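You operate a simulated robot arm through the tools that you are given. There is no shell and no other tool. Be economical: measure what you need, move in short steps, check, and stop when the job is done.

The job below is to be done with a simulated robot arm. You get a single attempt, and the scene is never put back.

JOB
Take the cartridge from the table top and put it on top of the filter there. Then put the stopper on the table top away on the bench left of the bath. Then take the ink cartridge from the table top and leave it on the grey tray there. Then take the bottle from the table top and put it on top of the box there. Then close the right sampler drawer. Then press the keyboard down key three times. Then open the sash, take the gold fitting from the table top and put it on the worktop of the fume cupboard and shut the sash again. The order counts. Set down upright: ink cartridge, bottle.

It is judged by the outcome, as a careful person would: the job done as asked, and still so three seconds after it is handed in. It fails if anything else is knocked over, pushed out of place, dropped, spilled or broken. Lids that push on must go on centred and level and be pressed home; caps that screw on are set level and turned clockwise until they are tight.

ROBOT AND FRAMES
A 6-joint arm with a four-finger gripper on a trunk, on a base that drives. Base frame: it is fixed to the floor where the robot stands at the start and does not move with it; the origin is under the middle of the robot, x ahead of it, y to its left, z up; the surface under the hand at the start is at about z = 880. Units: mm, degrees, N and s.
Its first joint turns from -166.0 to 166.0 degrees. Places, roughly: bench left of the bath (19x58 cm) [3280, 2040, 880]; bottle (5x5x8 cm) [900, 400, 900]; box [1000, 250, 1000]; cartridge [750, 0, 1000]; filter [1250, 0, 1000]; fitting [1500, 0, 1000]; ink cartridge [500, 500, 1000]; keyboard down key [700, 2800, 900]; right sampler drawer [-800, 1400, 700]; sash [2200, -1300, 1200]; stopper (4x4x4 cm) [700, 300, 900]; tray (11x8x3 cm) [900, -100, 900]; worktop of the fume cupboard [2200, -1600, 900]. Payload 3.67 kg.
The tool frame sits at the grasp point between the pads (the TCP): z along the fingers, y along the line on which they close. The tips reach 28 mm beyond it. The gripper opens to 112 mm. The gripper's body begins 73 mm behind the TCP.
Orientation is that of the tool frame in the base frame, as [roll, pitch, yaw] about the fixed x, y, z axes, in that order (R = Rz(yaw) Ry(pitch) Rx(roll)). With the fingers straight down and closing along the base's y, the tool's x points along the base's -x, its y along +y and its z along -z.

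CONTROLS
- The arm moves only by the tool arm_command. Its argument "motion" is a list of rows, each an object of numbers (a shift or turn left out is 0, a gripper value left out holds the last): "dx", "dy", "dz": the shift along the base's x, y, z in units of 25 mm (1.0 is 25 mm); "rx", "ry", "rz": the turn, a rotation vector about the base's x, y, z in units of 6 degrees (1.0 is 6 degrees); "fingers": the closure in counts, from 0 (fully open) to 255 (shut). In form: [{"dx": .., "dy": .., "dz": .., "rx": .., "ry": .., "rz": .., "fingers": ..}, ...]. A call has 1 to 8 rows; each row shifts and turns the commanded pose from where the row before left it. A call with a number of a shift or a turn outside -1 to 1 is refused whole. Rows are played at 5 a second. More than 50 mm and 8.6 degrees between two rows, or a gripper value outside its range, and nothing of the call is played. Where a pose cannot be reached the arm comes as near as it can. A force on the tool above 40 N (or 10 N above the force at the start of the call, whichever is more), or a blocked arm, ends the call early, and 0.2 s more pass. Each finger halts on what it meets, pressing with about 34 N; the grip force reading is that of the motor and also rises with nothing between the fingers. The clock runs only during rows and for 0.2 s after the last one: add rows that do not move to give the fingers time. The reply holds the time, the measured pose of the TCP, the force on the tool along the base axes, the opening and the grip force, in the units named above and with some noise, with the torque about the TCP (base axes, N m) and any sound that the robot's microphone picked up.
- Cameras (640 x 400 px; columns grow to the right, rows downward): "scene" is now at [111.6, 223.3, 1342.1]; the picture's right is [0.09, -1.00, 0.00], its down [-0.43, -0.04, -0.90] and it looks along [0.90, 0.08, -0.43] (base axes); focal length 281 px, centre (320, 200). "wrist" rides on the gripper at [60, -18, -104] in the tool frame; the picture's right is [0.29, 0.96, 0.00], its down [-0.80, 0.24, -0.55] and it looks along [-0.53, 0.16, 0.83] (tool axes); focal length 234 px, centre (320, 200). There is no depth. A picture from a camera that has moved, and an enlarged one, comes with that camera's place and axes in the base frame and with its lens.
- get_image(camera): a new picture of that camera. No time passes.
- base_move(legs): drives the robot by 1 to 6 legs, each [ahead, left, turn to the left] in mm, mm and degrees, along the robot's own axes; the way and the turn of a leg run together, so that a leg with both is an arc; at most 1500 mm and 180 degrees a leg. The arm and the cameras ride along, it lands a little off, and it stops where it bumps. It gives what a move gives.
- head_to(pan, tilt): turns the head with the scene camera to pan (to the left, within 143 degrees either way) and tilt (down, from -29 to 69), counted from straight ahead of the robot. It gives what a move gives.
- inspect(camera, box): a new picture of the part [left, top, right, bottom] of that camera's present view, enlarged. No time passes.
- job_done(): hands the job in; it is judged then, once.

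Work in short steps. Places have to be worked out from the pictures, the camera data and where the tool is seen: move nearer, look again, correct. Check each grasp and each placing, and mend what went wrong. You have 207 turns and 200 pictures in all, those below and enlarged ones among them. Open the gripper and draw the arm clear of the work before you hand the job in, unless the task says otherwise; then end with one line.

The tools are called after ">>>" as a command line: name --argument value ..., lists and objects as JSON in quotes. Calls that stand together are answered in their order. arm_command: Moves the arm, as the interface text tells. Its arguments: {"type":"object","properties":{"motion":{"type":"array","items":{"type":"object","properties":{"dx":{"type":"number"},"dy":{"type":"number"},"dz":{"type":"number"},"rx":{"type":"number"},"ry":{"type":"number"},"rz":{"type":"number"},"fingers":{"type":"number"}}}}},"required":["motion"]} The other tools are called the same way: base_move (legs) drives the base; head_to (pan, tilt) turns the head that bears the scene camera; get_image (camera) takes a picture; inspect (camera, box) takes an enlarged picture of a part of a camera's view; job_done () hands the job in.

At the start:

```text
clock: 0.0
position: [453.1, 295.3, 1128.0]
ee_rot: [179.9, -0.1, -180.0]
ft_force: [0.2, 1.0, -0.1]
torque: [-0.01, 0.01, -0.03]
finger_gap: 112.0
grip_force: 0.0
robot x, y, heading: [1.2, -0.3, 0.1]
head pan, tilt: [5.0, 25.7]
```

scene: 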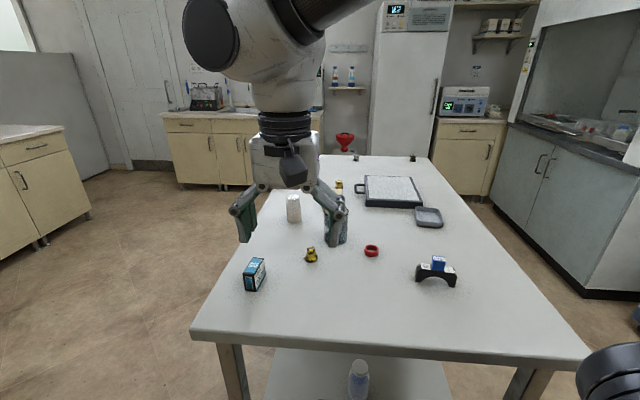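
wrist: 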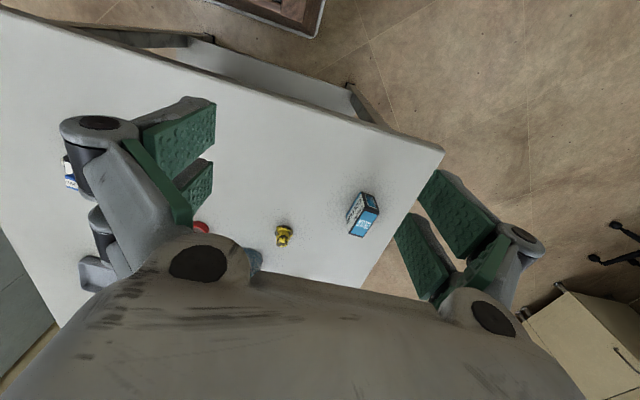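

The table shows several small objects; I enlarge the scene view to identify each one.

>>> inspect --camera "scene" --box '[320, 140, 480, 240]'

>>> inspect --camera "scene" --box '[220, 200, 480, 362]'

```text
4.00 times, centred on (400, 190) of scene
camera zoom: at [111.6, 223.3, 1342.1], right [0.09, -1.0, 0.0], down [-0.43, -0.04, -0.9], along [0.9, 0.08, -0.43], focal length 1126 px, centre (0, 240)
```

zoom: 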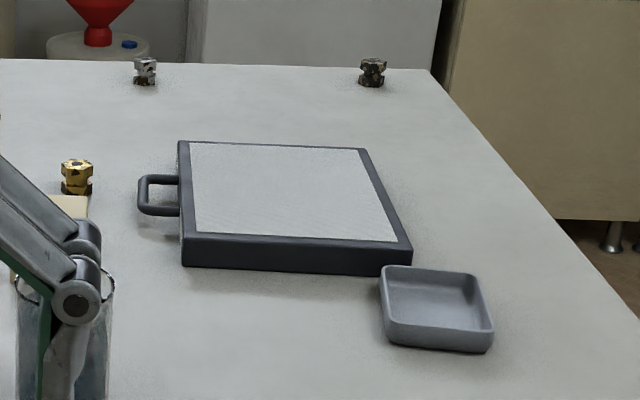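

```text
2.46 times, centred on (350, 281) of scene
camera zoom: at [111.6, 223.3, 1342.1], right [0.09, -1.0, 0.0], down [-0.43, -0.04, -0.9], along [0.9, 0.08, -0.43], focal length 693 px, centre (246, 1)
```

zoom: 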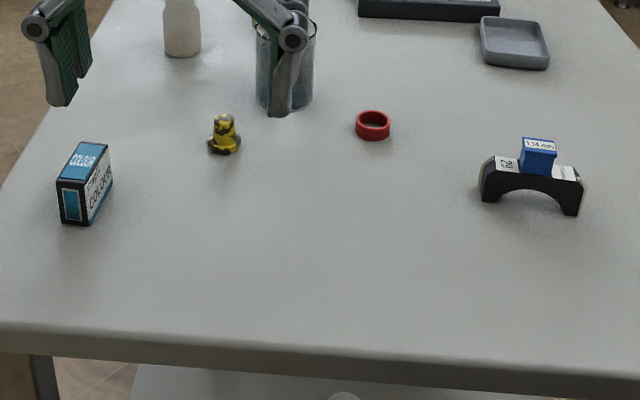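

Cartridge arch is near (640,0), filter panel spans x≈1027–1255, y≈-65–138. I check how close the base stands to the table, and move the arm out of the way to the right.

>>> arm_command --motion '[{"dy": -1, "dz": 1}, {"dy": -1, "dz": 1}, {"dy": -1, "dz": 1}, {"dy": -1, "dz": 1}, {"dy": -1}, {"dy": -1}, {"dy": -1}, {"dy": -1}]'

>>> get_image --camera "scene"

>>> head_to --pan 0 --tilt 69

>>> get_image --camera "scene"

```text
clock: 1.8
position: [455.4, 94.6, 1228.3]
ee_rot: [179.9, 0.0, -179.9]
ft_force: [-0.3, 1.3, -0.1]
torque: [-0.03, 0.03, -0.01]
finger_gap: 112.1
grip_force: 0.0
robot x, y, heading: [2.5, 1.9, -0.3]
head pan, tilt: [5.0, 25.7]
```

```text
195 pictures are left
camera scene: at [111.6, 223.5, 1342.0], right [0.09, -1.0, 0.0], down [-0.43, -0.04, -0.9], along [0.9, 0.08, -0.43], focal length 281 px, centre (320, 200)
```

scene: 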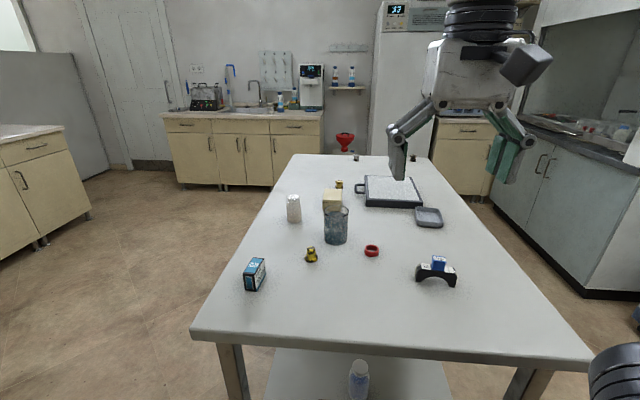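

```text
clock: 2.9
position: [454.9, 94.7, 1228.0]
ee_rot: [179.9, 0.1, -179.8]
ft_force: [1.1, 0.8, -0.1]
torque: [0.02, -0.01, 0.02]
finger_gap: 112.2
grip_force: 0.1
robot x, y, heading: [-0.9, 1.8, 0.2]
head pan, tilt: [0.0, 68.8]
```

```text
194 pictures are left
camera scene: at [76.0, 215.3, 1283.8], right [0.0, -1.0, 0.0], down [-0.93, 0.0, -0.36], along [0.36, 0.0, -0.93], focal length 281 px, centre (320, 200)
```

scene: 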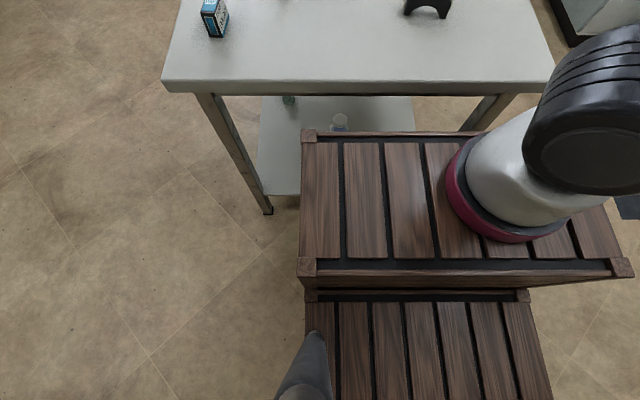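

The body's front edge lies close to the table; I look from another head angle to gauge its height and depth.

>>> head_to --pan -60 --tilt 50

>>> get_image --camera "scene"

>>> get_image --camera "wrist"

```text
clock: 4.2
position: [455.1, 93.4, 1227.8]
ee_rot: [-180.0, 0.0, -180.0]
ft_force: [0.1, -0.5, 0.1]
torque: [0.01, 0.05, 0.01]
finger_gap: 112.0
grip_force: 0.1
robot x, y, heading: [-3.6, -1.6, 0.1]
head pan, tilt: [-60.0, 50.0]
```

```text
193 pictures are left
camera scene: at [58.5, 148.6, 1305.7], right [-0.87, -0.5, 0.0], down [-0.38, 0.66, -0.64], along [0.32, -0.56, -0.77], focal length 281 px, centre (320, 200)
```

scene: 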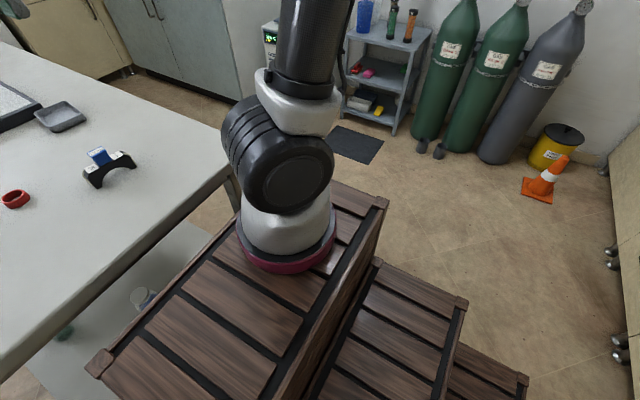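

```text
192 pictures are left
camera wrist: at [395.0, 76.2, 1331.7], right [-0.29, 0.96, 0.0], down [0.8, 0.24, 0.55], along [0.53, 0.16, -0.83], focal length 234 px, centre (320, 200)
```

wrist: 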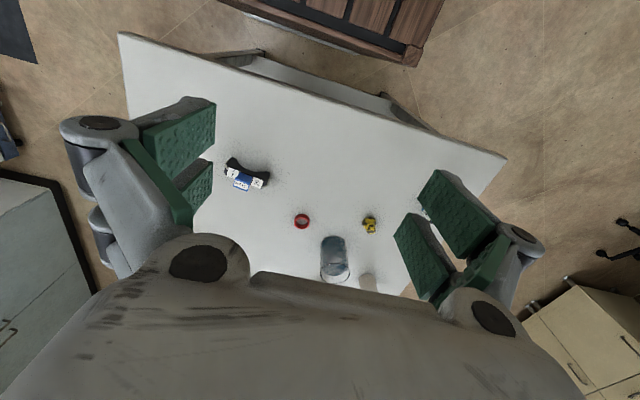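

The body front is at x≈400, z≈815, so there is little room to drive forward. I enlarge the wrist view for the cartridge's shape and place.

>>> inspect --camera "wrist" --box '[200, 140, 300, 202]'

>>> inspect --camera "scene" --box '[60, 130, 160, 192]'

```text
6.40 times, centred on (250, 171) of wrist
camera zoom: at [395.0, 76.2, 1331.7], right [-0.29, 0.96, 0.0], down [0.8, 0.24, 0.55], along [0.53, 0.16, -0.83], focal length 1499 px, centre (768, 386)
```

zoom: 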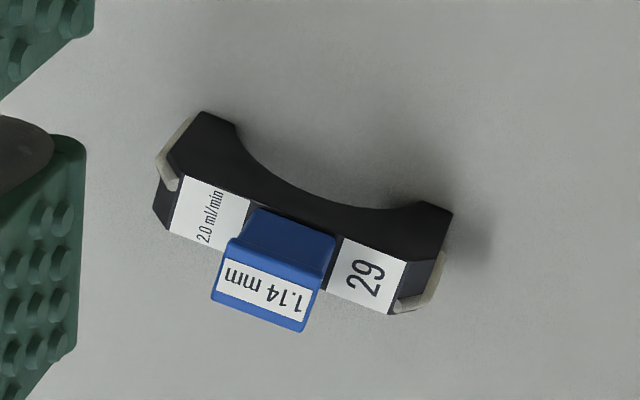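

```text
6.40 times, centred on (110, 161) of scene
camera zoom: at [58.5, 148.6, 1305.7], right [-0.87, -0.5, 0.0], down [-0.38, 0.66, -0.64], along [0.32, -0.56, -0.77], focal length 1801 px, centre (1664, 450)
```

zoom: 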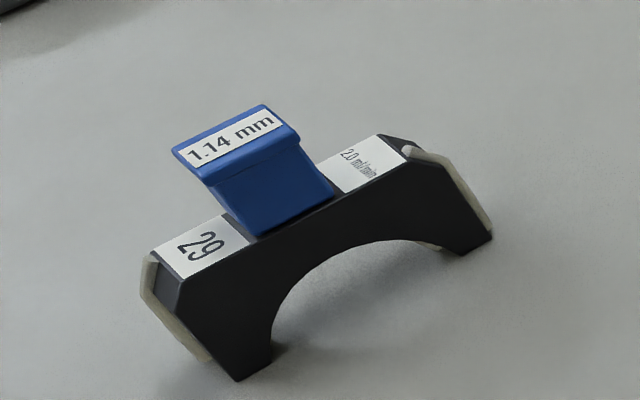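

Cartridge: arch top z≈914, blue tab centred at about (656,-3,943), yawed about -8°. I will grip the tab across y, first moving above it.

>>> arm_command --motion '[{"dx": 1, "dy": -0.48, "dz": -0.8, "rz": -0.16}, {"dx": 1, "dy": -0.48, "dz": -0.8, "rz": -0.16}, {"dx": 1, "dy": -0.48, "dz": -0.8, "rz": -0.16}, {"dx": 1, "dy": -0.48, "dz": -0.8, "rz": -0.17}, {"dx": 1, "dy": -0.48, "dz": -0.8, "rz": -0.17}, {"dx": 1, "dy": -0.48, "dz": -0.8, "rz": -0.17}, {"dx": 1, "dy": -0.48, "dz": -0.8, "rz": -0.17}, {"dx": 1, "dy": -0.48, "dz": -0.8, "rz": -0.17}]'

>>> head_to --pan -20 --tilt 35

>>> get_image --camera "scene"

>>> get_image --camera "wrist"

```text
clock: 6.0
position: [655.0, -3.0, 1068.6]
ee_rot: [179.9, 0.1, 172.2]
ft_force: [-0.3, 0.9, 0.1]
torque: [0.0, -0.07, -0.03]
finger_gap: 111.9
grip_force: 0.0
robot x, y, heading: [1.9, -0.0, 0.1]
head pan, tilt: [-60.0, 50.0]
```

```text
clock: 7.1
position: [655.6, -4.0, 1067.8]
ee_rot: [-180.0, -0.1, 172.1]
ft_force: [-0.2, 0.2, -0.6]
torque: [0.01, 0.01, -0.01]
finger_gap: 111.6
grip_force: 0.0
robot x, y, heading: [-1.8, 3.7, 0.3]
head pan, tilt: [-20.0, 35.0]
```

```text
189 pictures are left
camera scene: at [102.8, 185.1, 1327.4], right [-0.34, -0.94, 0.0], down [-0.54, 0.2, -0.82], along [0.77, -0.28, -0.57], focal length 281 px, centre (320, 200)
```

scene: 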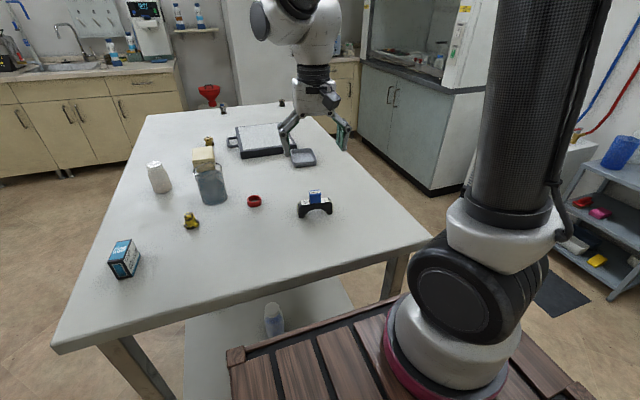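

```text
188 pictures are left
camera wrist: at [594.0, -13.3, 1172.3], right [-0.15, 0.99, 0.0], down [0.82, 0.13, 0.55], along [0.55, 0.09, -0.83], focal length 234 px, centre (320, 200)
```

wrist: 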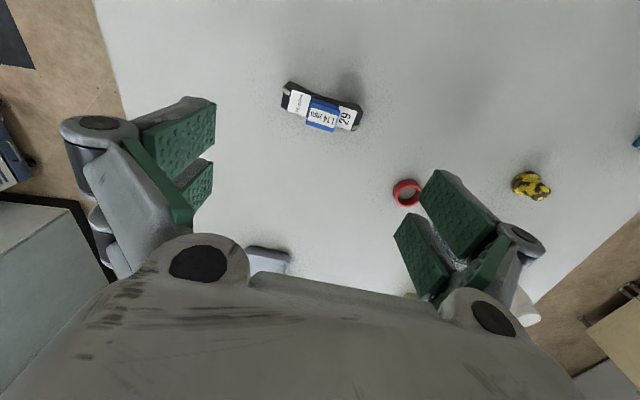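

The wrist view confirms the tab at about (653,-3) and aligned. I lower to z≈946.

>>> arm_command --motion '[{"dz": -1}, {"dz": -1}, {"dz": -1}, {"dz": -1}, {"dz": -0.88}, {}]'

>>> get_image --camera "wrist"

>>> inspect --camera "scene" --box '[260, 130, 372, 200]'

```text
clock: 8.5
position: [653.5, -2.0, 945.5]
ee_rot: [180.0, -0.1, 172.2]
ft_force: [0.1, -1.0, -1.4]
torque: [-0.03, -0.02, 0.0]
finger_gap: 112.2
grip_force: 0.0
robot x, y, heading: [-0.6, 0.5, -0.1]
head pan, tilt: [-20.0, 35.0]
```

```text
187 pictures are left
camera wrist: at [592.2, -11.6, 1049.2], right [-0.15, 0.99, 0.0], down [0.82, 0.13, 0.55], along [0.55, 0.09, -0.83], focal length 234 px, centre (320, 200)
```

wrist: 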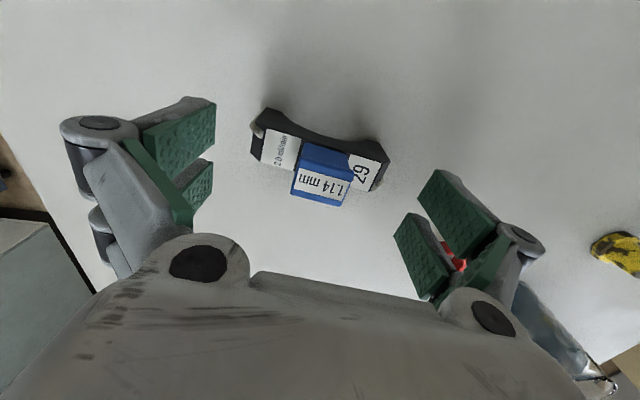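

```text
5.71 times, centred on (316, 165) of scene
camera zoom: at [102.7, 185.2, 1327.5], right [-0.34, -0.94, 0.0], down [-0.54, 0.2, -0.82], along [0.77, -0.28, -0.57], focal length 1608 px, centre (343, 400)
```

zoom: 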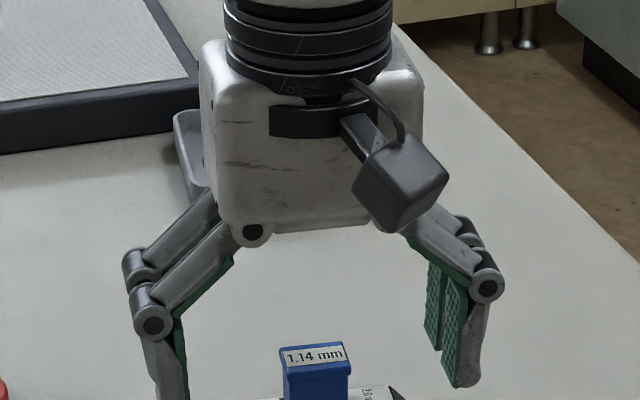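

The TCP projects onto the tab in both views. I close on it.

>>> arm_command --motion '[{"fingers": 255}, {}, {}, {}]'

>>> get_image --camera "wrist"

```text
clock: 9.6
position: [656.1, -0.7, 947.7]
ee_rot: [179.8, 0.3, 172.1]
ft_force: [-3.3, 2.5, 13.4]
torque: [-0.24, 0.42, -0.16]
finger_gap: 26.7
grip_force: 34.4
robot x, y, heading: [0.3, -2.3, 0.0]
head pan, tilt: [-20.0, 35.0]
stopped in row 4: the force on the tool passed its limit at 41 N (the readings are from after the stop); the commanded pose is now the measured one
```

```text
185 pictures are left
camera wrist: at [593.1, -10.7, 1050.9], right [-0.15, 0.99, 0.0], down [0.82, 0.13, 0.56], along [0.55, 0.09, -0.83], focal length 234 px, centre (320, 200)
```

wrist: 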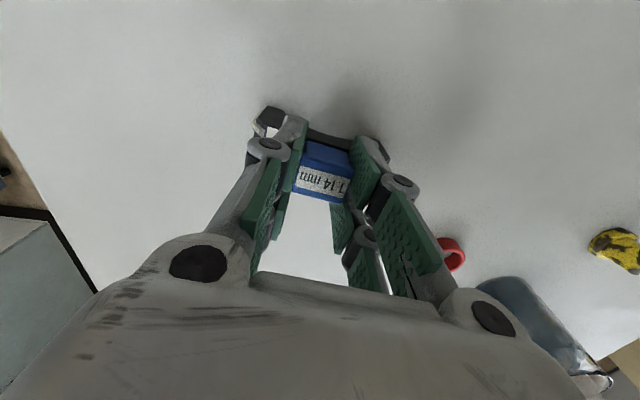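

Gripped at 26.7 mm, with tips lightly pressing on the arch. I lift 100 mm and recheck.

>>> arm_command --motion '[{"dz": 0.3}, {"dz": 0.7}, {"dz": 1}, {"dz": 1}, {"dz": 1}, {"dz": 1}, {"dz": 1}]'

>>> get_image --camera "wrist"

```text
clock: 11.2
position: [654.6, -1.2, 1097.1]
ee_rot: [179.8, 0.2, 172.2]
ft_force: [1.1, 0.0, -0.5]
torque: [0.0, 0.03, -0.01]
finger_gap: 26.6
grip_force: 34.0
robot x, y, heading: [-0.5, -0.2, -0.0]
head pan, tilt: [-20.0, 35.0]
```

```text
184 pictures are left
camera wrist: at [592.9, -11.0, 1200.7], right [-0.15, 0.99, 0.0], down [0.82, 0.13, 0.56], along [0.55, 0.09, -0.83], focal length 234 px, centre (320, 200)
```

wrist: 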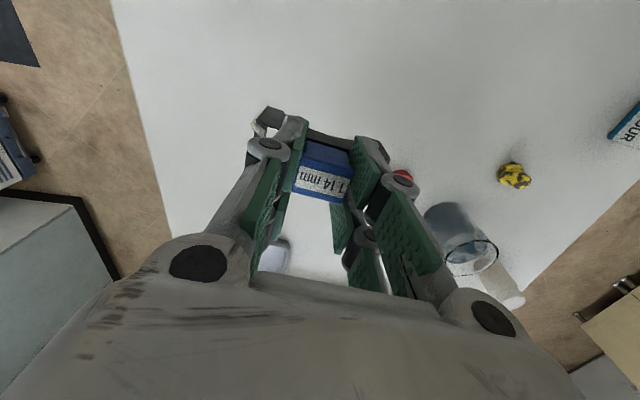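

Held firmly. I extend toward the filter to see how far the arm reaches.

>>> arm_command --motion '[{"dx": 1, "dy": 0.1}, {"dx": 1, "dy": 0.1}, {"dx": 1, "dy": 0.1}, {"dx": 1, "dy": 0.1}, {"dx": 1, "dy": 0.1}, {"dx": 1, "dy": 0.1}, {"dx": 1, "dy": 0.1}, {"dx": 1, "dy": 0.1}]'

>>> arm_command --motion '[{"dx": 1, "dy": 0.1}, {"dx": 1, "dy": 0.1}, {"dx": 1, "dy": 0.1}, {"dx": 1, "dy": 0.1}, {"dx": 1, "dy": 0.1}, {"dx": 1, "dy": 0.1}, {"dx": 1, "dy": 0.1}]'

```text
clock: 12.9
position: [855.7, 20.2, 1095.7]
ee_rot: [179.8, 0.3, 172.1]
ft_force: [-0.5, 0.3, 0.4]
torque: [0.0, -0.02, 0.01]
finger_gap: 26.7
grip_force: 34.0
robot x, y, heading: [0.0, 0.6, 0.1]
head pan, tilt: [-20.0, 35.0]
```

```text
clock: 14.6
position: [1010.4, 31.6, 1091.2]
ee_rot: [179.8, 0.4, 172.1]
ft_force: [-0.6, -0.8, 0.6]
torque: [-0.01, -0.08, 0.03]
finger_gap: 26.2
grip_force: 34.4
out of reach, approached as far as the arm can: row 7
robot x, y, heading: [-0.6, -0.0, -0.1]
head pan, tilt: [-20.0, 35.0]
```

The limit is about 1010 from the axis, so I retract and drive round to the table's right side, facing it.

>>> arm_command --motion '[{"dx": -1}, {"dx": -1}, {"dx": -1}, {"dx": -1}, {"dx": -1}, {"dx": -1}, {"dx": -1}, {"dx": -1}]'

>>> arm_command --motion '[{"dx": -1}, {"dx": -1}, {"dx": -1}, {"dx": -1}]'

>>> base_move --legs '[[-100, -780, 0], [1250, 0, 0], [0, 0, 90]]'

>>> get_image --camera "scene"

```text
clock: 16.4
position: [810.8, 32.0, 1089.2]
ee_rot: [179.8, 0.2, 172.1]
ft_force: [-0.3, 0.1, -0.7]
torque: [0.02, 0.03, 0.0]
finger_gap: 26.9
grip_force: 34.5
robot x, y, heading: [-0.9, 1.4, -0.0]
head pan, tilt: [-20.0, 35.0]
```

```text
clock: 17.4
position: [711.7, 32.8, 1089.2]
ee_rot: [179.8, 0.2, 172.1]
ft_force: [0.6, 0.1, -1.2]
torque: [0.01, 0.01, -0.02]
finger_gap: 27.0
grip_force: 34.4
robot x, y, heading: [0.2, -4.7, -0.1]
head pan, tilt: [-20.0, 35.0]
```

```text
clock: 31.4
position: [1134.9, -88.1, 1088.9]
ee_rot: [179.8, 0.1, -98.6]
ft_force: [0.2, 0.3, -0.1]
torque: [0.01, 0.01, 0.03]
finger_gap: 26.6
grip_force: 33.7
robot x, y, heading: [1158.6, -799.9, 89.3]
head pan, tilt: [-20.0, 35.0]
```

```text
183 pictures are left
camera scene: at [974.6, -694.4, 1327.5], right [0.94, -0.35, 0.0], down [-0.2, -0.54, -0.82], along [0.29, 0.77, -0.57], focal length 281 px, centre (320, 200)
```

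scene: 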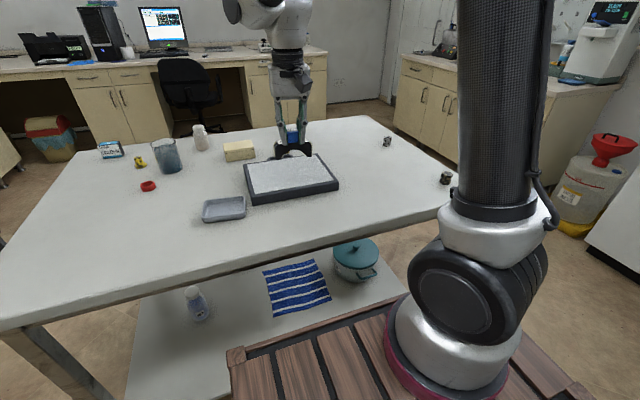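

The view shows the filter spanning x≈1025–1260, y≈-65–125. I drive 100 mm closer, then look with the wrist camera.

>>> base_move --legs '[[100, 0, 0.7]]'

>>> get_image --camera "wrist"

>>> get_image --camera "scene"

```text
clock: 32.5
position: [1127.0, 10.4, 1089.0]
ee_rot: [179.8, 0.2, -97.9]
ft_force: [0.0, 0.3, -0.8]
torque: [-0.03, -0.02, 0.01]
finger_gap: 26.6
grip_force: 34.2
robot x, y, heading: [1162.1, -700.4, 90.0]
head pan, tilt: [-20.0, 35.0]
```

```text
182 pictures are left
camera wrist: at [1137.6, -52.9, 1193.0], right [-0.99, -0.15, 0.0], down [-0.13, 0.82, 0.56], along [-0.09, 0.55, -0.83], focal length 234 px, centre (320, 200)
```

wrist: 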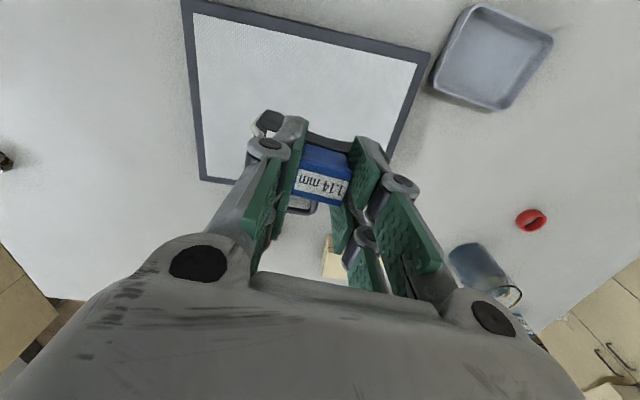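

```text
181 pictures are left
camera scene: at [974.1, -598.0, 1327.4], right [0.94, -0.34, 0.0], down [-0.2, -0.54, -0.82], along [0.28, 0.77, -0.57], focal length 281 px, centre (320, 200)
```

scene: 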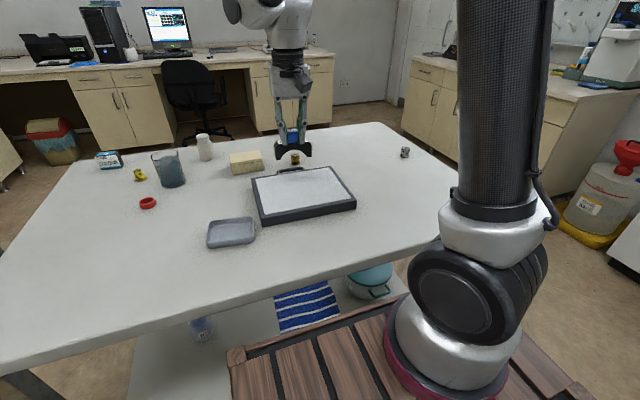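

Filter centre about (1145,30). I shift over it and lower to just above.

>>> arm_command --motion '[{"dx": 0.6, "dy": 0.7}, {"dz": -1}, {"dz": -1}, {"dz": -1}, {}]'

>>> inspect --camera "scene" --box '[230, 130, 374, 220]'

```text
clock: 33.7
position: [1143.7, 25.7, 1014.0]
ee_rot: [179.8, 0.4, -98.1]
ft_force: [0.1, 0.1, -0.9]
torque: [0.0, 0.02, 0.01]
finger_gap: 26.7
grip_force: 34.3
robot x, y, heading: [1158.6, -698.3, 89.9]
head pan, tilt: [-20.0, 35.0]
```

```text
4.44 times, centred on (302, 175) of scene
camera zoom: at [974.1, -598.1, 1327.5], right [0.94, -0.34, 0.0], down [-0.2, -0.54, -0.82], along [0.28, 0.77, -0.57], focal length 1251 px, centre (400, 311)
```

zoom: 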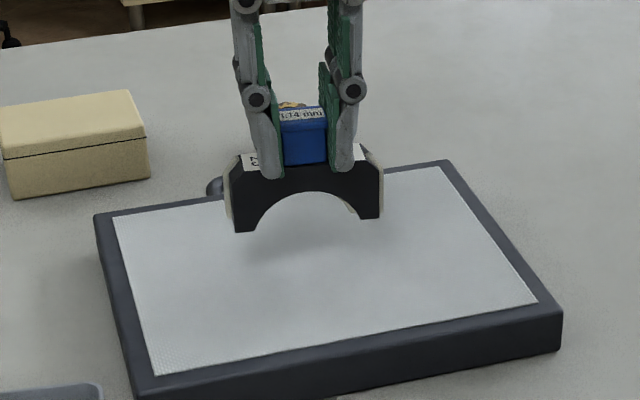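

The cartridge hovers over the middle of the filter. I lower in small steps until contact.

>>> arm_command --motion '[{"dz": -0.6}, {"dz": -0.2}, {"dz": -0.15}, {"dz": -0.15}, {}]'

>>> inspect --camera "scene" --box '[230, 130, 374, 220]'

```text
clock: 34.9
position: [1141.7, 26.2, 986.7]
ee_rot: [179.9, 0.2, -98.0]
ft_force: [-0.2, 0.3, -0.5]
torque: [0.01, 0.0, 0.0]
finger_gap: 26.6
grip_force: 33.8
robot x, y, heading: [1156.7, -705.6, 90.0]
head pan, tilt: [-20.0, 35.0]
```

```text
4.44 times, centred on (302, 175) of scene
camera zoom: at [974.1, -598.1, 1327.5], right [0.94, -0.34, 0.0], down [-0.2, -0.54, -0.82], along [0.28, 0.77, -0.57], focal length 1251 px, centre (400, 311)
```

zoom: 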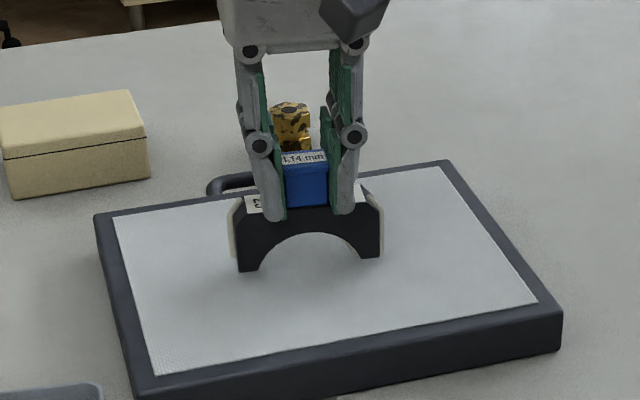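

No contact yet; continuing in 3 mm steps.

>>> arm_command --motion '[{"dz": -0.12}, {"dz": -0.12}, {}]'

>>> arm_command --motion '[{"dz": -0.12}, {"dz": -0.12}, {}]'

```text
clock: 35.7
position: [1142.1, 27.7, 980.3]
ee_rot: [179.8, 0.2, -97.9]
ft_force: [-0.5, 0.1, -0.8]
torque: [0.02, 0.04, 0.0]
finger_gap: 26.8
grip_force: 34.1
robot x, y, heading: [1158.5, -702.3, 89.7]
head pan, tilt: [-20.0, 35.0]
```

```text
clock: 36.5
position: [1141.9, 28.0, 977.9]
ee_rot: [179.7, 0.6, -97.9]
ft_force: [0.5, -2.1, 15.1]
torque: [-0.37, -0.13, 0.03]
finger_gap: 26.8
grip_force: 33.6
robot x, y, heading: [1157.1, -701.3, 90.2]
head pan, tilt: [-20.0, 35.0]
stopped in row 3: the force on the tool passed its limit at 42 N (the readings are from after the stop); the commanded pose is now the measured one
```

Contact made. I open the fingers and look.

>>> arm_command --motion '[{"dz": 0.05, "fingers": 150}, {}, {"fingers": 0}, {}]'

>>> arm_command --motion '[{"dz": 1}, {"dz": 1}, {"dz": 1}, {"dz": 1}]'

>>> inspect --camera "scene" --box '[230, 130, 374, 220]'

```text
clock: 37.5
position: [1141.8, 28.5, 976.8]
ee_rot: [179.8, 0.5, -97.9]
ft_force: [0.0, 0.4, -0.1]
torque: [-0.01, -0.04, 0.0]
finger_gap: 111.9
grip_force: 0.0
robot x, y, heading: [1163.1, -699.4, 89.8]
head pan, tilt: [-20.0, 35.0]
```

```text
clock: 38.5
position: [1141.3, 26.7, 1079.0]
ee_rot: [179.7, 0.4, -97.9]
ft_force: [0.8, 0.6, 0.3]
torque: [-0.02, 0.0, 0.02]
finger_gap: 112.2
grip_force: 0.1
robot x, y, heading: [1159.2, -702.0, 90.0]
head pan, tilt: [-20.0, 35.0]
```

```text
4.44 times, centred on (302, 175) of scene
camera zoom: at [974.0, -598.0, 1327.4], right [0.94, -0.34, 0.0], down [-0.2, -0.54, -0.82], along [0.28, 0.77, -0.57], focal length 1251 px, centre (400, 311)
```

zoom: 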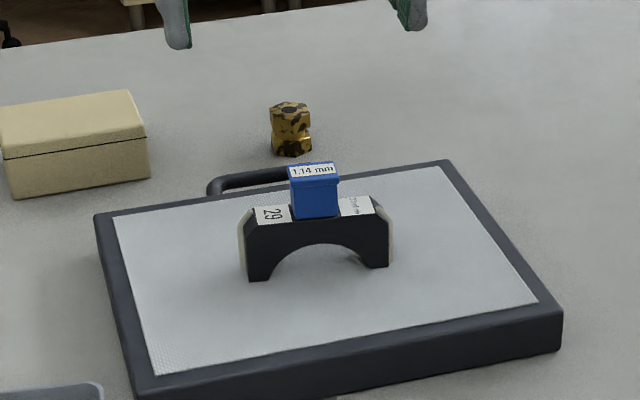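

The cartridge sits centred on the filter. Next I drive round the far end to the left side of the table to fetch the stopper.

>>> base_move --legs '[[-100, 0, 0], [0, -1090, 0], [1500, 0, 0], [450, 0, 0], [0, 0, 180], [0, -1450, 0]]'

>>> head_to --pan 0 --tilt 35

>>> get_image --camera "scene"

```text
clock: 68.3
position: [844.5, 472.6, 1077.7]
ee_rot: [179.7, 0.6, 80.2]
ft_force: [-0.1, 0.0, 0.7]
torque: [0.0, -0.01, -0.01]
finger_gap: 112.0
grip_force: 0.0
robot x, y, heading: [855.7, 1201.6, -91.6]
head pan, tilt: [-20.0, 35.0]
```

```text
clock: 69.2
position: [845.4, 471.0, 1076.3]
ee_rot: [179.7, 0.5, 80.2]
ft_force: [-0.6, -0.3, -0.4]
torque: [-0.01, -0.01, 0.03]
finger_gap: 112.3
grip_force: 0.1
robot x, y, heading: [850.1, 1201.3, -91.8]
head pan, tilt: [0.0, 35.0]
```

```text
177 pictures are left
camera scene: at [1063.3, 1084.5, 1327.5], right [-1.0, 0.04, 0.0], down [0.02, 0.57, -0.82], along [-0.03, -0.82, -0.57], focal length 281 px, centre (320, 200)
```

scene: 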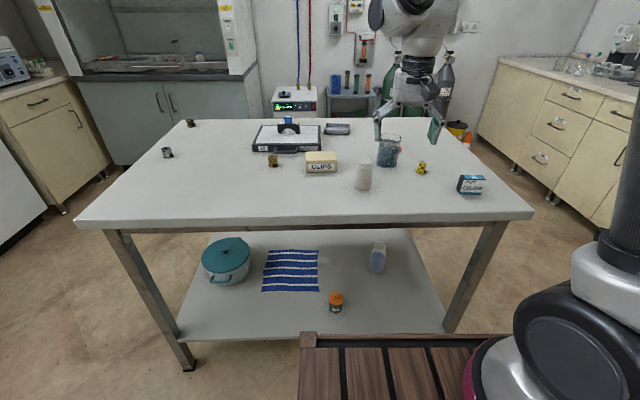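

Good view of all objects. I drive 230 mm closer and straighten the heading.

>>> base_move --legs '[[225, 0, 1.7]]'

>>> get_image --camera "scene"

>>> get_image --camera "wrist"

```text
clock: 70.9
position: [859.8, 250.1, 1077.9]
ee_rot: [179.7, 0.4, 81.7]
ft_force: [-0.1, -0.3, -0.1]
torque: [0.03, 0.03, 0.0]
finger_gap: 111.9
grip_force: 0.1
robot x, y, heading: [848.1, 976.8, -90.7]
head pan, tilt: [0.0, 35.0]
```

```text
176 pictures are left
camera scene: at [1061.5, 868.6, 1327.4], right [-1.0, 0.01, 0.0], down [0.0, 0.57, -0.82], along [-0.01, -0.82, -0.57], focal length 281 px, centre (320, 200)
```

scene: 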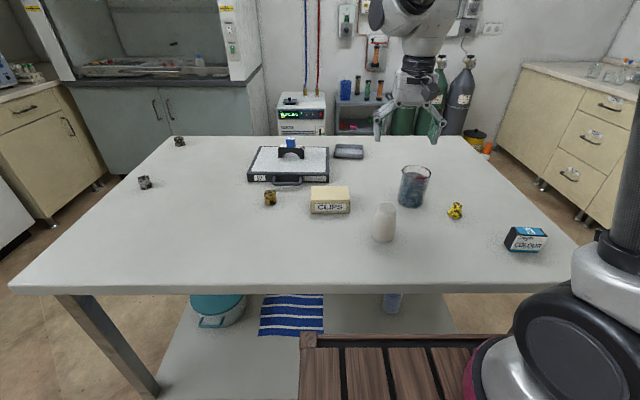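

```text
175 pictures are left
camera wrist: at [851.1, 312.8, 1180.8], right [0.99, 0.15, 0.0], down [0.12, -0.82, 0.56], along [0.08, -0.56, -0.83], focal length 234 px, centre (320, 200)
```

wrist: 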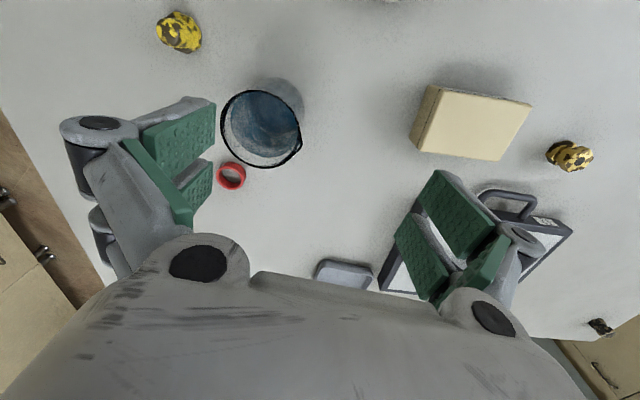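

Stopper at about (712,299). I enlarge it to judge its shape.

>>> inspect --camera "wrist" --box '[139, 0, 219, 50]'

>>> inspect --camera "scene" --box '[425, 190, 489, 230]'

```text
8.00 times, centred on (179, 25) of wrist
camera zoom: at [851.1, 312.8, 1180.8], right [0.99, 0.15, 0.0], down [0.12, -0.82, 0.56], along [0.08, -0.56, -0.83], focal length 1873 px, centre (1448, 1600)
```

zoom: 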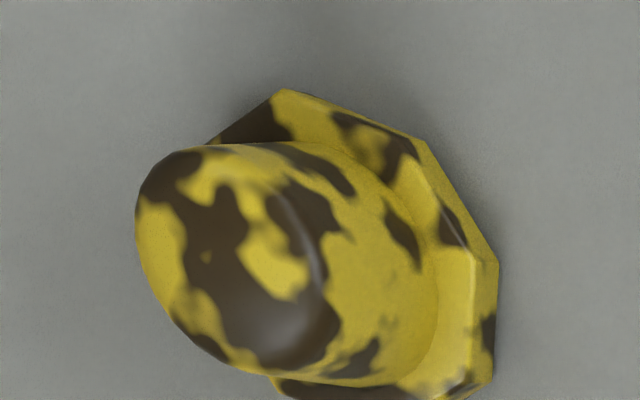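

```text
10.00 times, centred on (457, 210) of scene
camera zoom: at [1061.5, 868.6, 1327.4], right [-1.0, 0.01, 0.0], down [0.0, 0.57, -0.82], along [-0.01, -0.82, -0.57], focal length 2814 px, centre (-1050, 100)
```

zoom: 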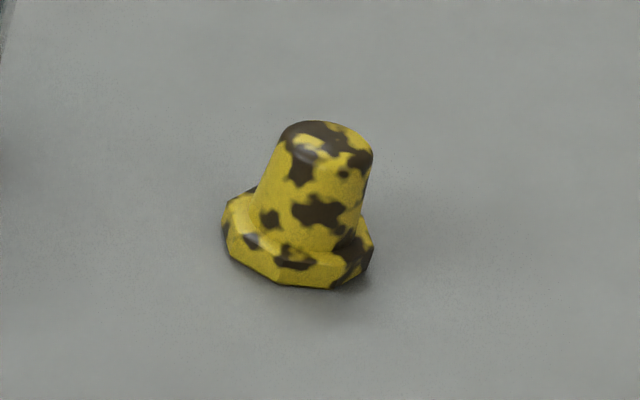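

It is a tapered stopper with an octagonal base. The beaker is close on its +x side, so I turn the gripper to close along y while moving over.

>>> arm_command --motion '[{"dx": -0.75, "dy": 0.25, "rz": 1}, {"dx": -0.75, "dy": 0.25, "rz": 1}, {"dx": -0.75, "dy": 0.25, "rz": 1}, {"dx": -0.75, "dy": 0.25, "rz": 1}, {"dx": -0.75, "dy": 0.25, "rz": 1}, {"dx": -0.75, "dy": 0.25, "rz": 1}, {"dx": -0.75, "dy": 0.25, "rz": 1}, {"dx": -0.65, "dy": 0.25, "rz": 1}]'

>>> arm_command --motion '[{"rz": 1}, {"rz": 1}, {"rz": 1}, {"rz": 1}, {"rz": 1}, {"rz": 1}, {"rz": 1}, {"rz": 1}]'

>>> get_image --camera "wrist"

>>> get_image --camera "scene"

```text
clock: 72.7
position: [712.3, 300.5, 1076.5]
ee_rot: [179.7, 0.5, 129.9]
ft_force: [0.1, 0.4, -0.4]
torque: [0.02, -0.04, -0.02]
finger_gap: 112.2
grip_force: 0.1
robot x, y, heading: [846.0, 977.8, -90.5]
head pan, tilt: [0.0, 35.0]
```

```text
clock: 74.5
position: [712.4, 300.2, 1077.6]
ee_rot: [179.7, 0.6, 177.7]
ft_force: [-0.2, 0.2, 0.5]
torque: [0.0, 0.01, 0.01]
finger_gap: 111.9
grip_force: 0.2
robot x, y, heading: [844.5, 979.8, -90.2]
head pan, tilt: [0.0, 35.0]
```

```text
172 pictures are left
camera wrist: at [651.0, 284.0, 1180.6], right [-0.25, 0.97, 0.0], down [0.8, 0.21, 0.56], along [0.54, 0.14, -0.83], focal length 234 px, centre (320, 200)
```

wrist: 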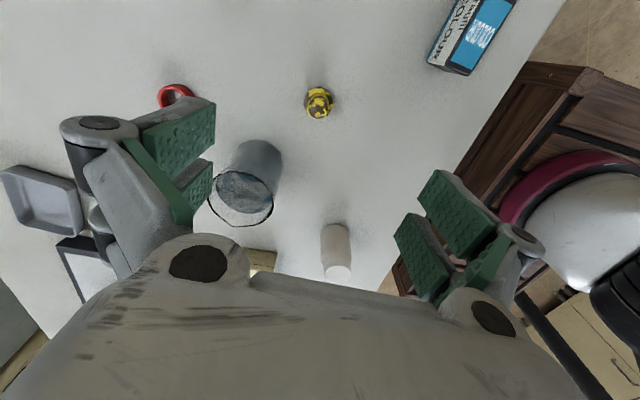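

```text
171 pictures are left
camera scene: at [1061.5, 868.6, 1327.5], right [-1.0, 0.01, 0.0], down [0.0, 0.57, -0.82], along [-0.01, -0.82, -0.57], focal length 281 px, centre (320, 200)
```

scene: 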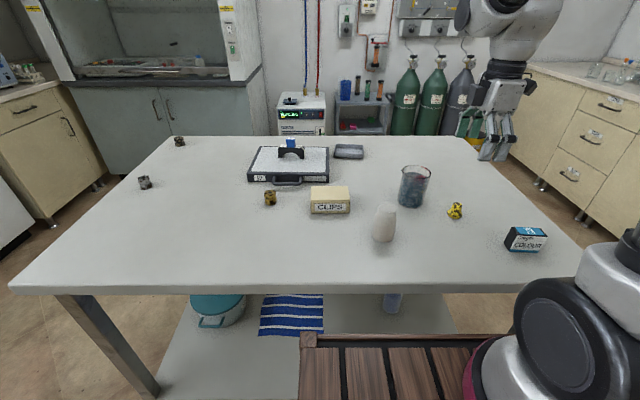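

Aligned over the stopper at (712,299). I lower most of the way and check.

>>> arm_command --motion '[{"dz": -1}, {"dz": -1}, {"dz": -1}, {"dz": -1}, {"dz": -1}, {}]'

>>> get_image --camera "wrist"

```text
clock: 75.9
position: [712.4, 300.7, 951.9]
ee_rot: [179.7, 0.5, 177.7]
ft_force: [-0.7, 0.3, 0.1]
torque: [0.0, -0.01, -0.01]
finger_gap: 111.9
grip_force: 0.0
robot x, y, heading: [847.9, 980.5, -90.2]
head pan, tilt: [0.0, 35.0]
```

```text
170 pictures are left
camera wrist: at [651.8, 284.1, 1055.0], right [-0.25, 0.97, 0.0], down [0.8, 0.2, 0.56], along [0.54, 0.14, -0.83], focal length 234 px, centre (320, 200)
```

wrist: 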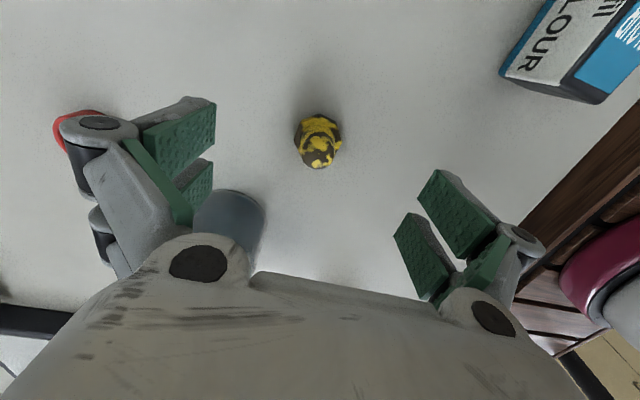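

Nearly centred. Lowering to z≈914 and closing.

>>> arm_command --motion '[{"dx": -0.12, "dy": -0.1, "dz": -0.8}, {"dz": -0.7}, {}, {"fingers": 255}, {}, {}, {}]'

>>> get_image --camera "wrist"

```text
clock: 77.5
position: [709.9, 298.8, 914.4]
ee_rot: [179.7, 0.5, 177.8]
ft_force: [0.8, -1.5, 3.9]
torque: [0.01, -0.03, 0.02]
finger_gap: 26.8
grip_force: 33.8
robot x, y, heading: [848.6, 979.8, -90.3]
head pan, tilt: [0.0, 35.0]
```

```text
169 pictures are left
camera wrist: at [649.3, 281.5, 1018.5], right [-0.25, 0.97, 0.0], down [0.8, 0.2, 0.56], along [0.54, 0.14, -0.83], focal length 234 px, centre (320, 200)
```

wrist: 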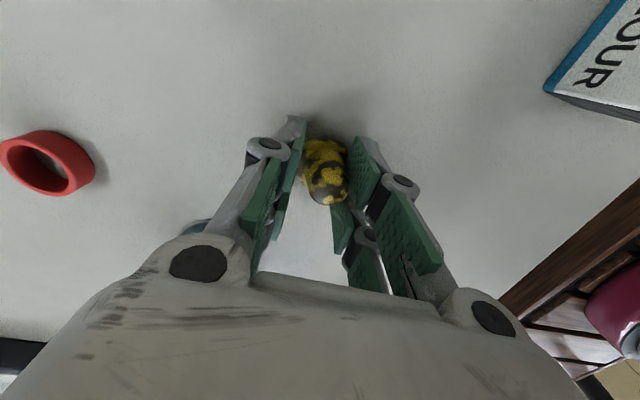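

Grip holds at 26.8 mm. Lifting.

>>> arm_command --motion '[{"dz": 1}, {"dz": 1}, {"dz": 1}, {"dz": 1}, {"dz": 1}, {"dz": 1}, {"dz": 1}]'

>>> get_image --camera "wrist"

```text
clock: 79.1
position: [707.9, 298.0, 1091.4]
ee_rot: [179.7, 0.5, 177.8]
ft_force: [0.1, -0.4, -0.9]
torque: [0.02, 0.02, -0.01]
finger_gap: 26.6
grip_force: 34.5
robot x, y, heading: [849.6, 978.1, -90.5]
head pan, tilt: [0.0, 35.0]
```

```text
168 pictures are left
camera wrist: at [648.1, 281.6, 1194.2], right [-0.25, 0.97, 0.0], down [0.8, 0.2, 0.56], along [0.54, 0.14, -0.83], focal length 234 px, centre (320, 200)
```

wrist: 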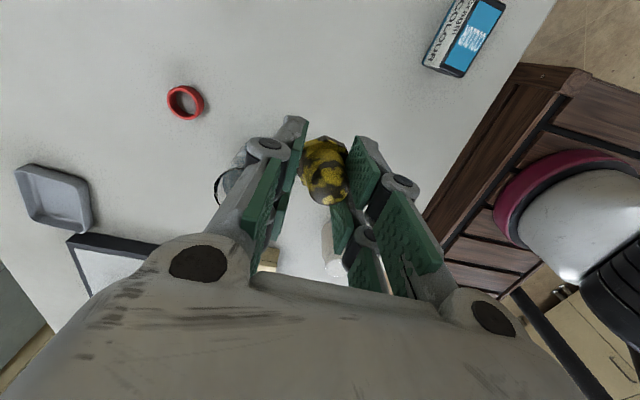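

Stopper secure. I back away, turn to face the far counter and drive toward it, then look.

>>> base_move --legs '[[-700, 0, 0], [0, 0, 90.5], [1350, 0, 0]]'

>>> head_to --pan 10 --tilt 25

>>> get_image --camera "scene"

```text
clock: 92.9
position: [2851.4, 1489.8, 1091.1]
ee_rot: [179.8, 0.5, -93.1]
ft_force: [0.6, 0.1, -0.6]
torque: [0.01, 0.01, 0.0]
finger_gap: 21.2
grip_force: 34.3
robot x, y, heading: [2173.3, 1636.4, -1.5]
head pan, tilt: [0.0, 35.0]
```

```text
clock: 93.6
position: [2850.9, 1489.1, 1090.9]
ee_rot: [179.7, 0.4, -93.3]
ft_force: [-0.2, 0.1, -0.4]
torque: [0.05, -0.01, 0.01]
finger_gap: 21.1
grip_force: 34.0
robot x, y, heading: [2171.6, 1635.6, -1.2]
head pan, tilt: [10.0, 25.0]
```

```text
167 pictures are left
camera scene: at [2288.1, 1865.5, 1343.2], right [0.15, -0.99, 0.0], down [-0.42, -0.06, -0.91], along [0.9, 0.14, -0.42], focal length 281 px, centre (320, 200)
```

scene: 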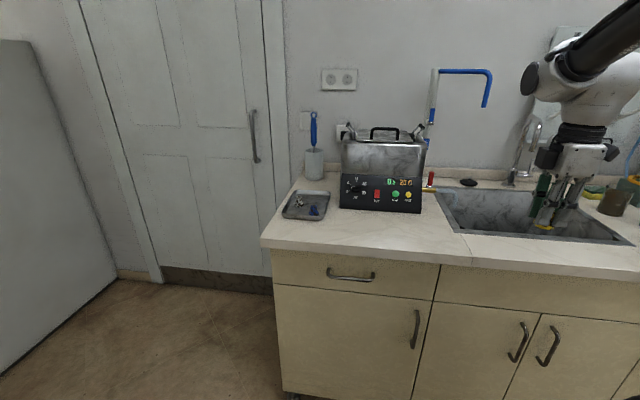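

The gap shrank to 21 mm during the drive; I check how the stopper sits in the fingers.

>>> get_image --camera "wrist"

>>> inspect --camera "scene" --box '[520, 140, 616, 240]'

>>> inspect --camera "scene" --box '[250, 110, 442, 260]'

```text
166 pictures are left
camera wrist: at [2866.8, 1427.5, 1194.0], right [-0.97, -0.24, 0.0], down [-0.19, 0.8, 0.56], along [-0.13, 0.55, -0.83], focal length 234 px, centre (320, 200)
```

wrist: 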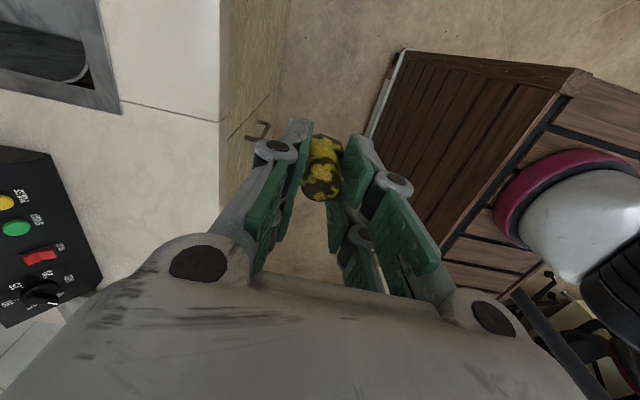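

```text
4.00 times, centred on (568, 190) of scene
camera zoom: at [2288.1, 1865.5, 1343.2], right [0.15, -0.99, 0.0], down [-0.42, -0.06, -0.91], along [0.9, 0.14, -0.42], focal length 1126 px, centre (-672, 240)
```

zoom: 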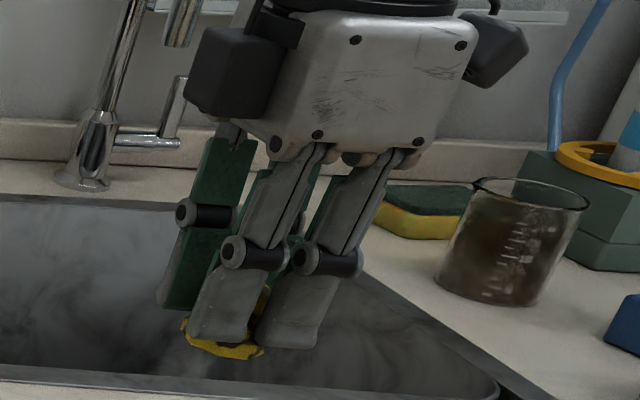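

```text
2.67 times, centred on (346, 185) of scene
camera zoom: at [2288.1, 1865.5, 1343.2], right [0.15, -0.99, 0.0], down [-0.42, -0.06, -0.91], along [0.9, 0.14, -0.42], focal length 750 px, centre (251, 240)
```

zoom: 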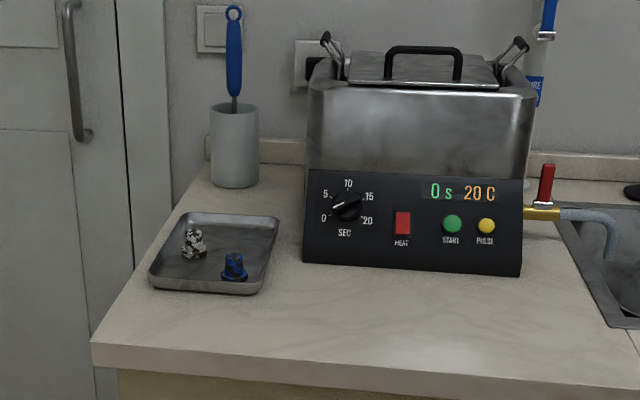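

The stopper slid a little along its taper but is held. A tray with other stoppers lies left of the bath (x≈3093–3316, y≈1980–2125); its back-right part near (3255,2035) is free. I drive so the arm lines up with it.

>>> base_move --legs '[[0, 270, 0.6], [0, 270, 0.7], [150, 0, 0], [140, 0, 0]]'

>>> get_image --camera "wrist"

>>> get_image --camera "scene"

```text
clock: 99.0
position: [3154.6, 2057.0, 1091.5]
ee_rot: [179.6, 0.5, -91.1]
ft_force: [1.1, -0.2, 1.0]
torque: [0.02, 0.0, 0.0]
finger_gap: 21.0
grip_force: 33.9
robot x, y, heading: [2474.6, 2186.1, 0.6]
head pan, tilt: [10.0, 25.0]
```

```text
163 pictures are left
camera wrist: at [3173.1, 1996.1, 1194.0], right [-0.96, -0.27, 0.0], down [-0.22, 0.8, 0.56], along [-0.15, 0.54, -0.83], focal length 234 px, centre (320, 200)
```

wrist: 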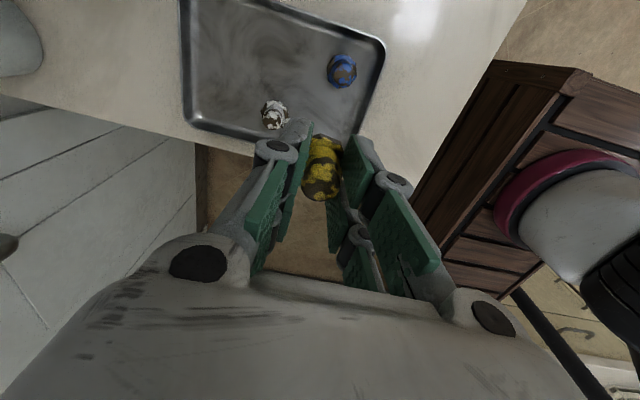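

```text
162 pictures are left
camera scene: at [2580.1, 2414.4, 1343.2], right [0.19, -0.98, 0.0], down [-0.42, -0.08, -0.91], along [0.89, 0.17, -0.42], focal length 281 px, centre (320, 200)
```

scene: 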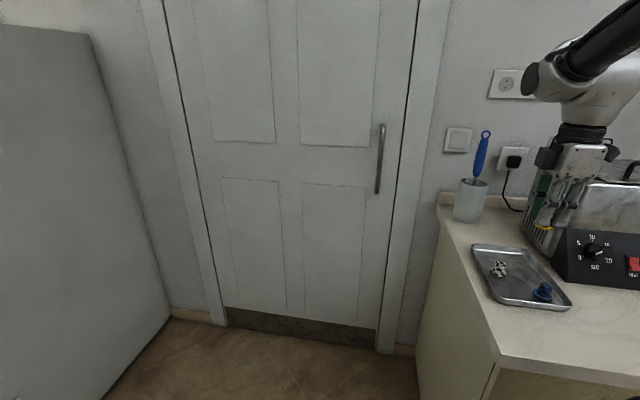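

The wrist view agrees: speckled stopper (3206,2083), blue (3142,2015), tray to x≈3310. I move above (3252,2032) and turn the head to watch.

>>> arm_command --motion '[{"dx": 0.8, "dy": -0.2}, {"dx": 0.8, "dy": -0.2}, {"dx": 0.8, "dy": -0.2}, {"dx": 0.8, "dy": -0.2}, {"dx": 0.7, "dy": -0.2}]'

>>> head_to --pan -20 --tilt 30

>>> get_image --camera "scene"

>>> get_image --camera "wrist"

```text
clock: 100.2
position: [3252.1, 2033.7, 1091.7]
ee_rot: [179.9, 0.5, -91.1]
ft_force: [0.2, -0.2, -0.8]
torque: [0.0, -0.03, -0.01]
finger_gap: 21.0
grip_force: 33.8
robot x, y, heading: [2471.0, 2182.6, 0.7]
head pan, tilt: [10.0, 25.0]
```

```text
clock: 101.1
position: [3251.4, 2033.9, 1090.7]
ee_rot: [179.8, 0.5, -91.1]
ft_force: [-1.2, -0.2, 0.4]
torque: [0.01, 0.01, -0.02]
finger_gap: 20.9
grip_force: 34.0
robot x, y, heading: [2472.3, 2183.7, 0.6]
head pan, tilt: [-20.0, 30.0]
```

```text
161 pictures are left
camera scene: at [2574.9, 2367.5, 1335.3], right [-0.33, -0.94, 0.0], down [-0.47, 0.16, -0.87], along [0.82, -0.29, -0.5], focal length 281 px, centre (320, 200)
```

scene: 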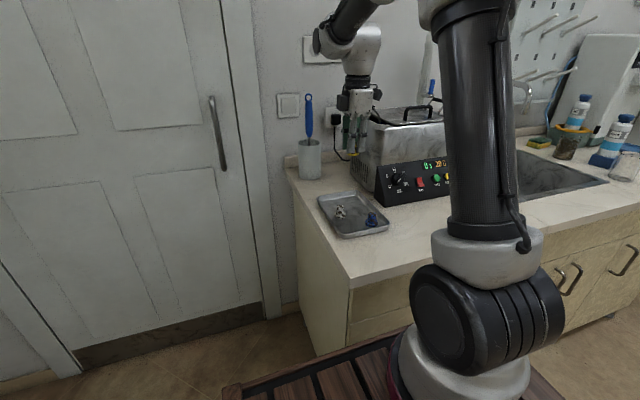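

```text
160 pictures are left
camera wrist: at [3269.8, 1972.0, 1194.4], right [-0.96, -0.27, 0.0], down [-0.22, 0.8, 0.56], along [-0.15, 0.54, -0.83], focal length 234 px, centre (320, 200)
```

wrist: 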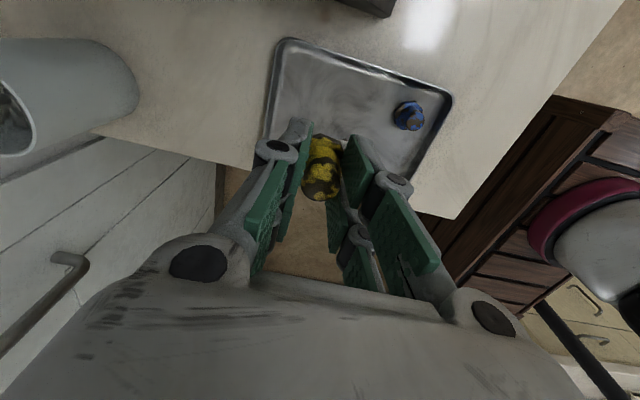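

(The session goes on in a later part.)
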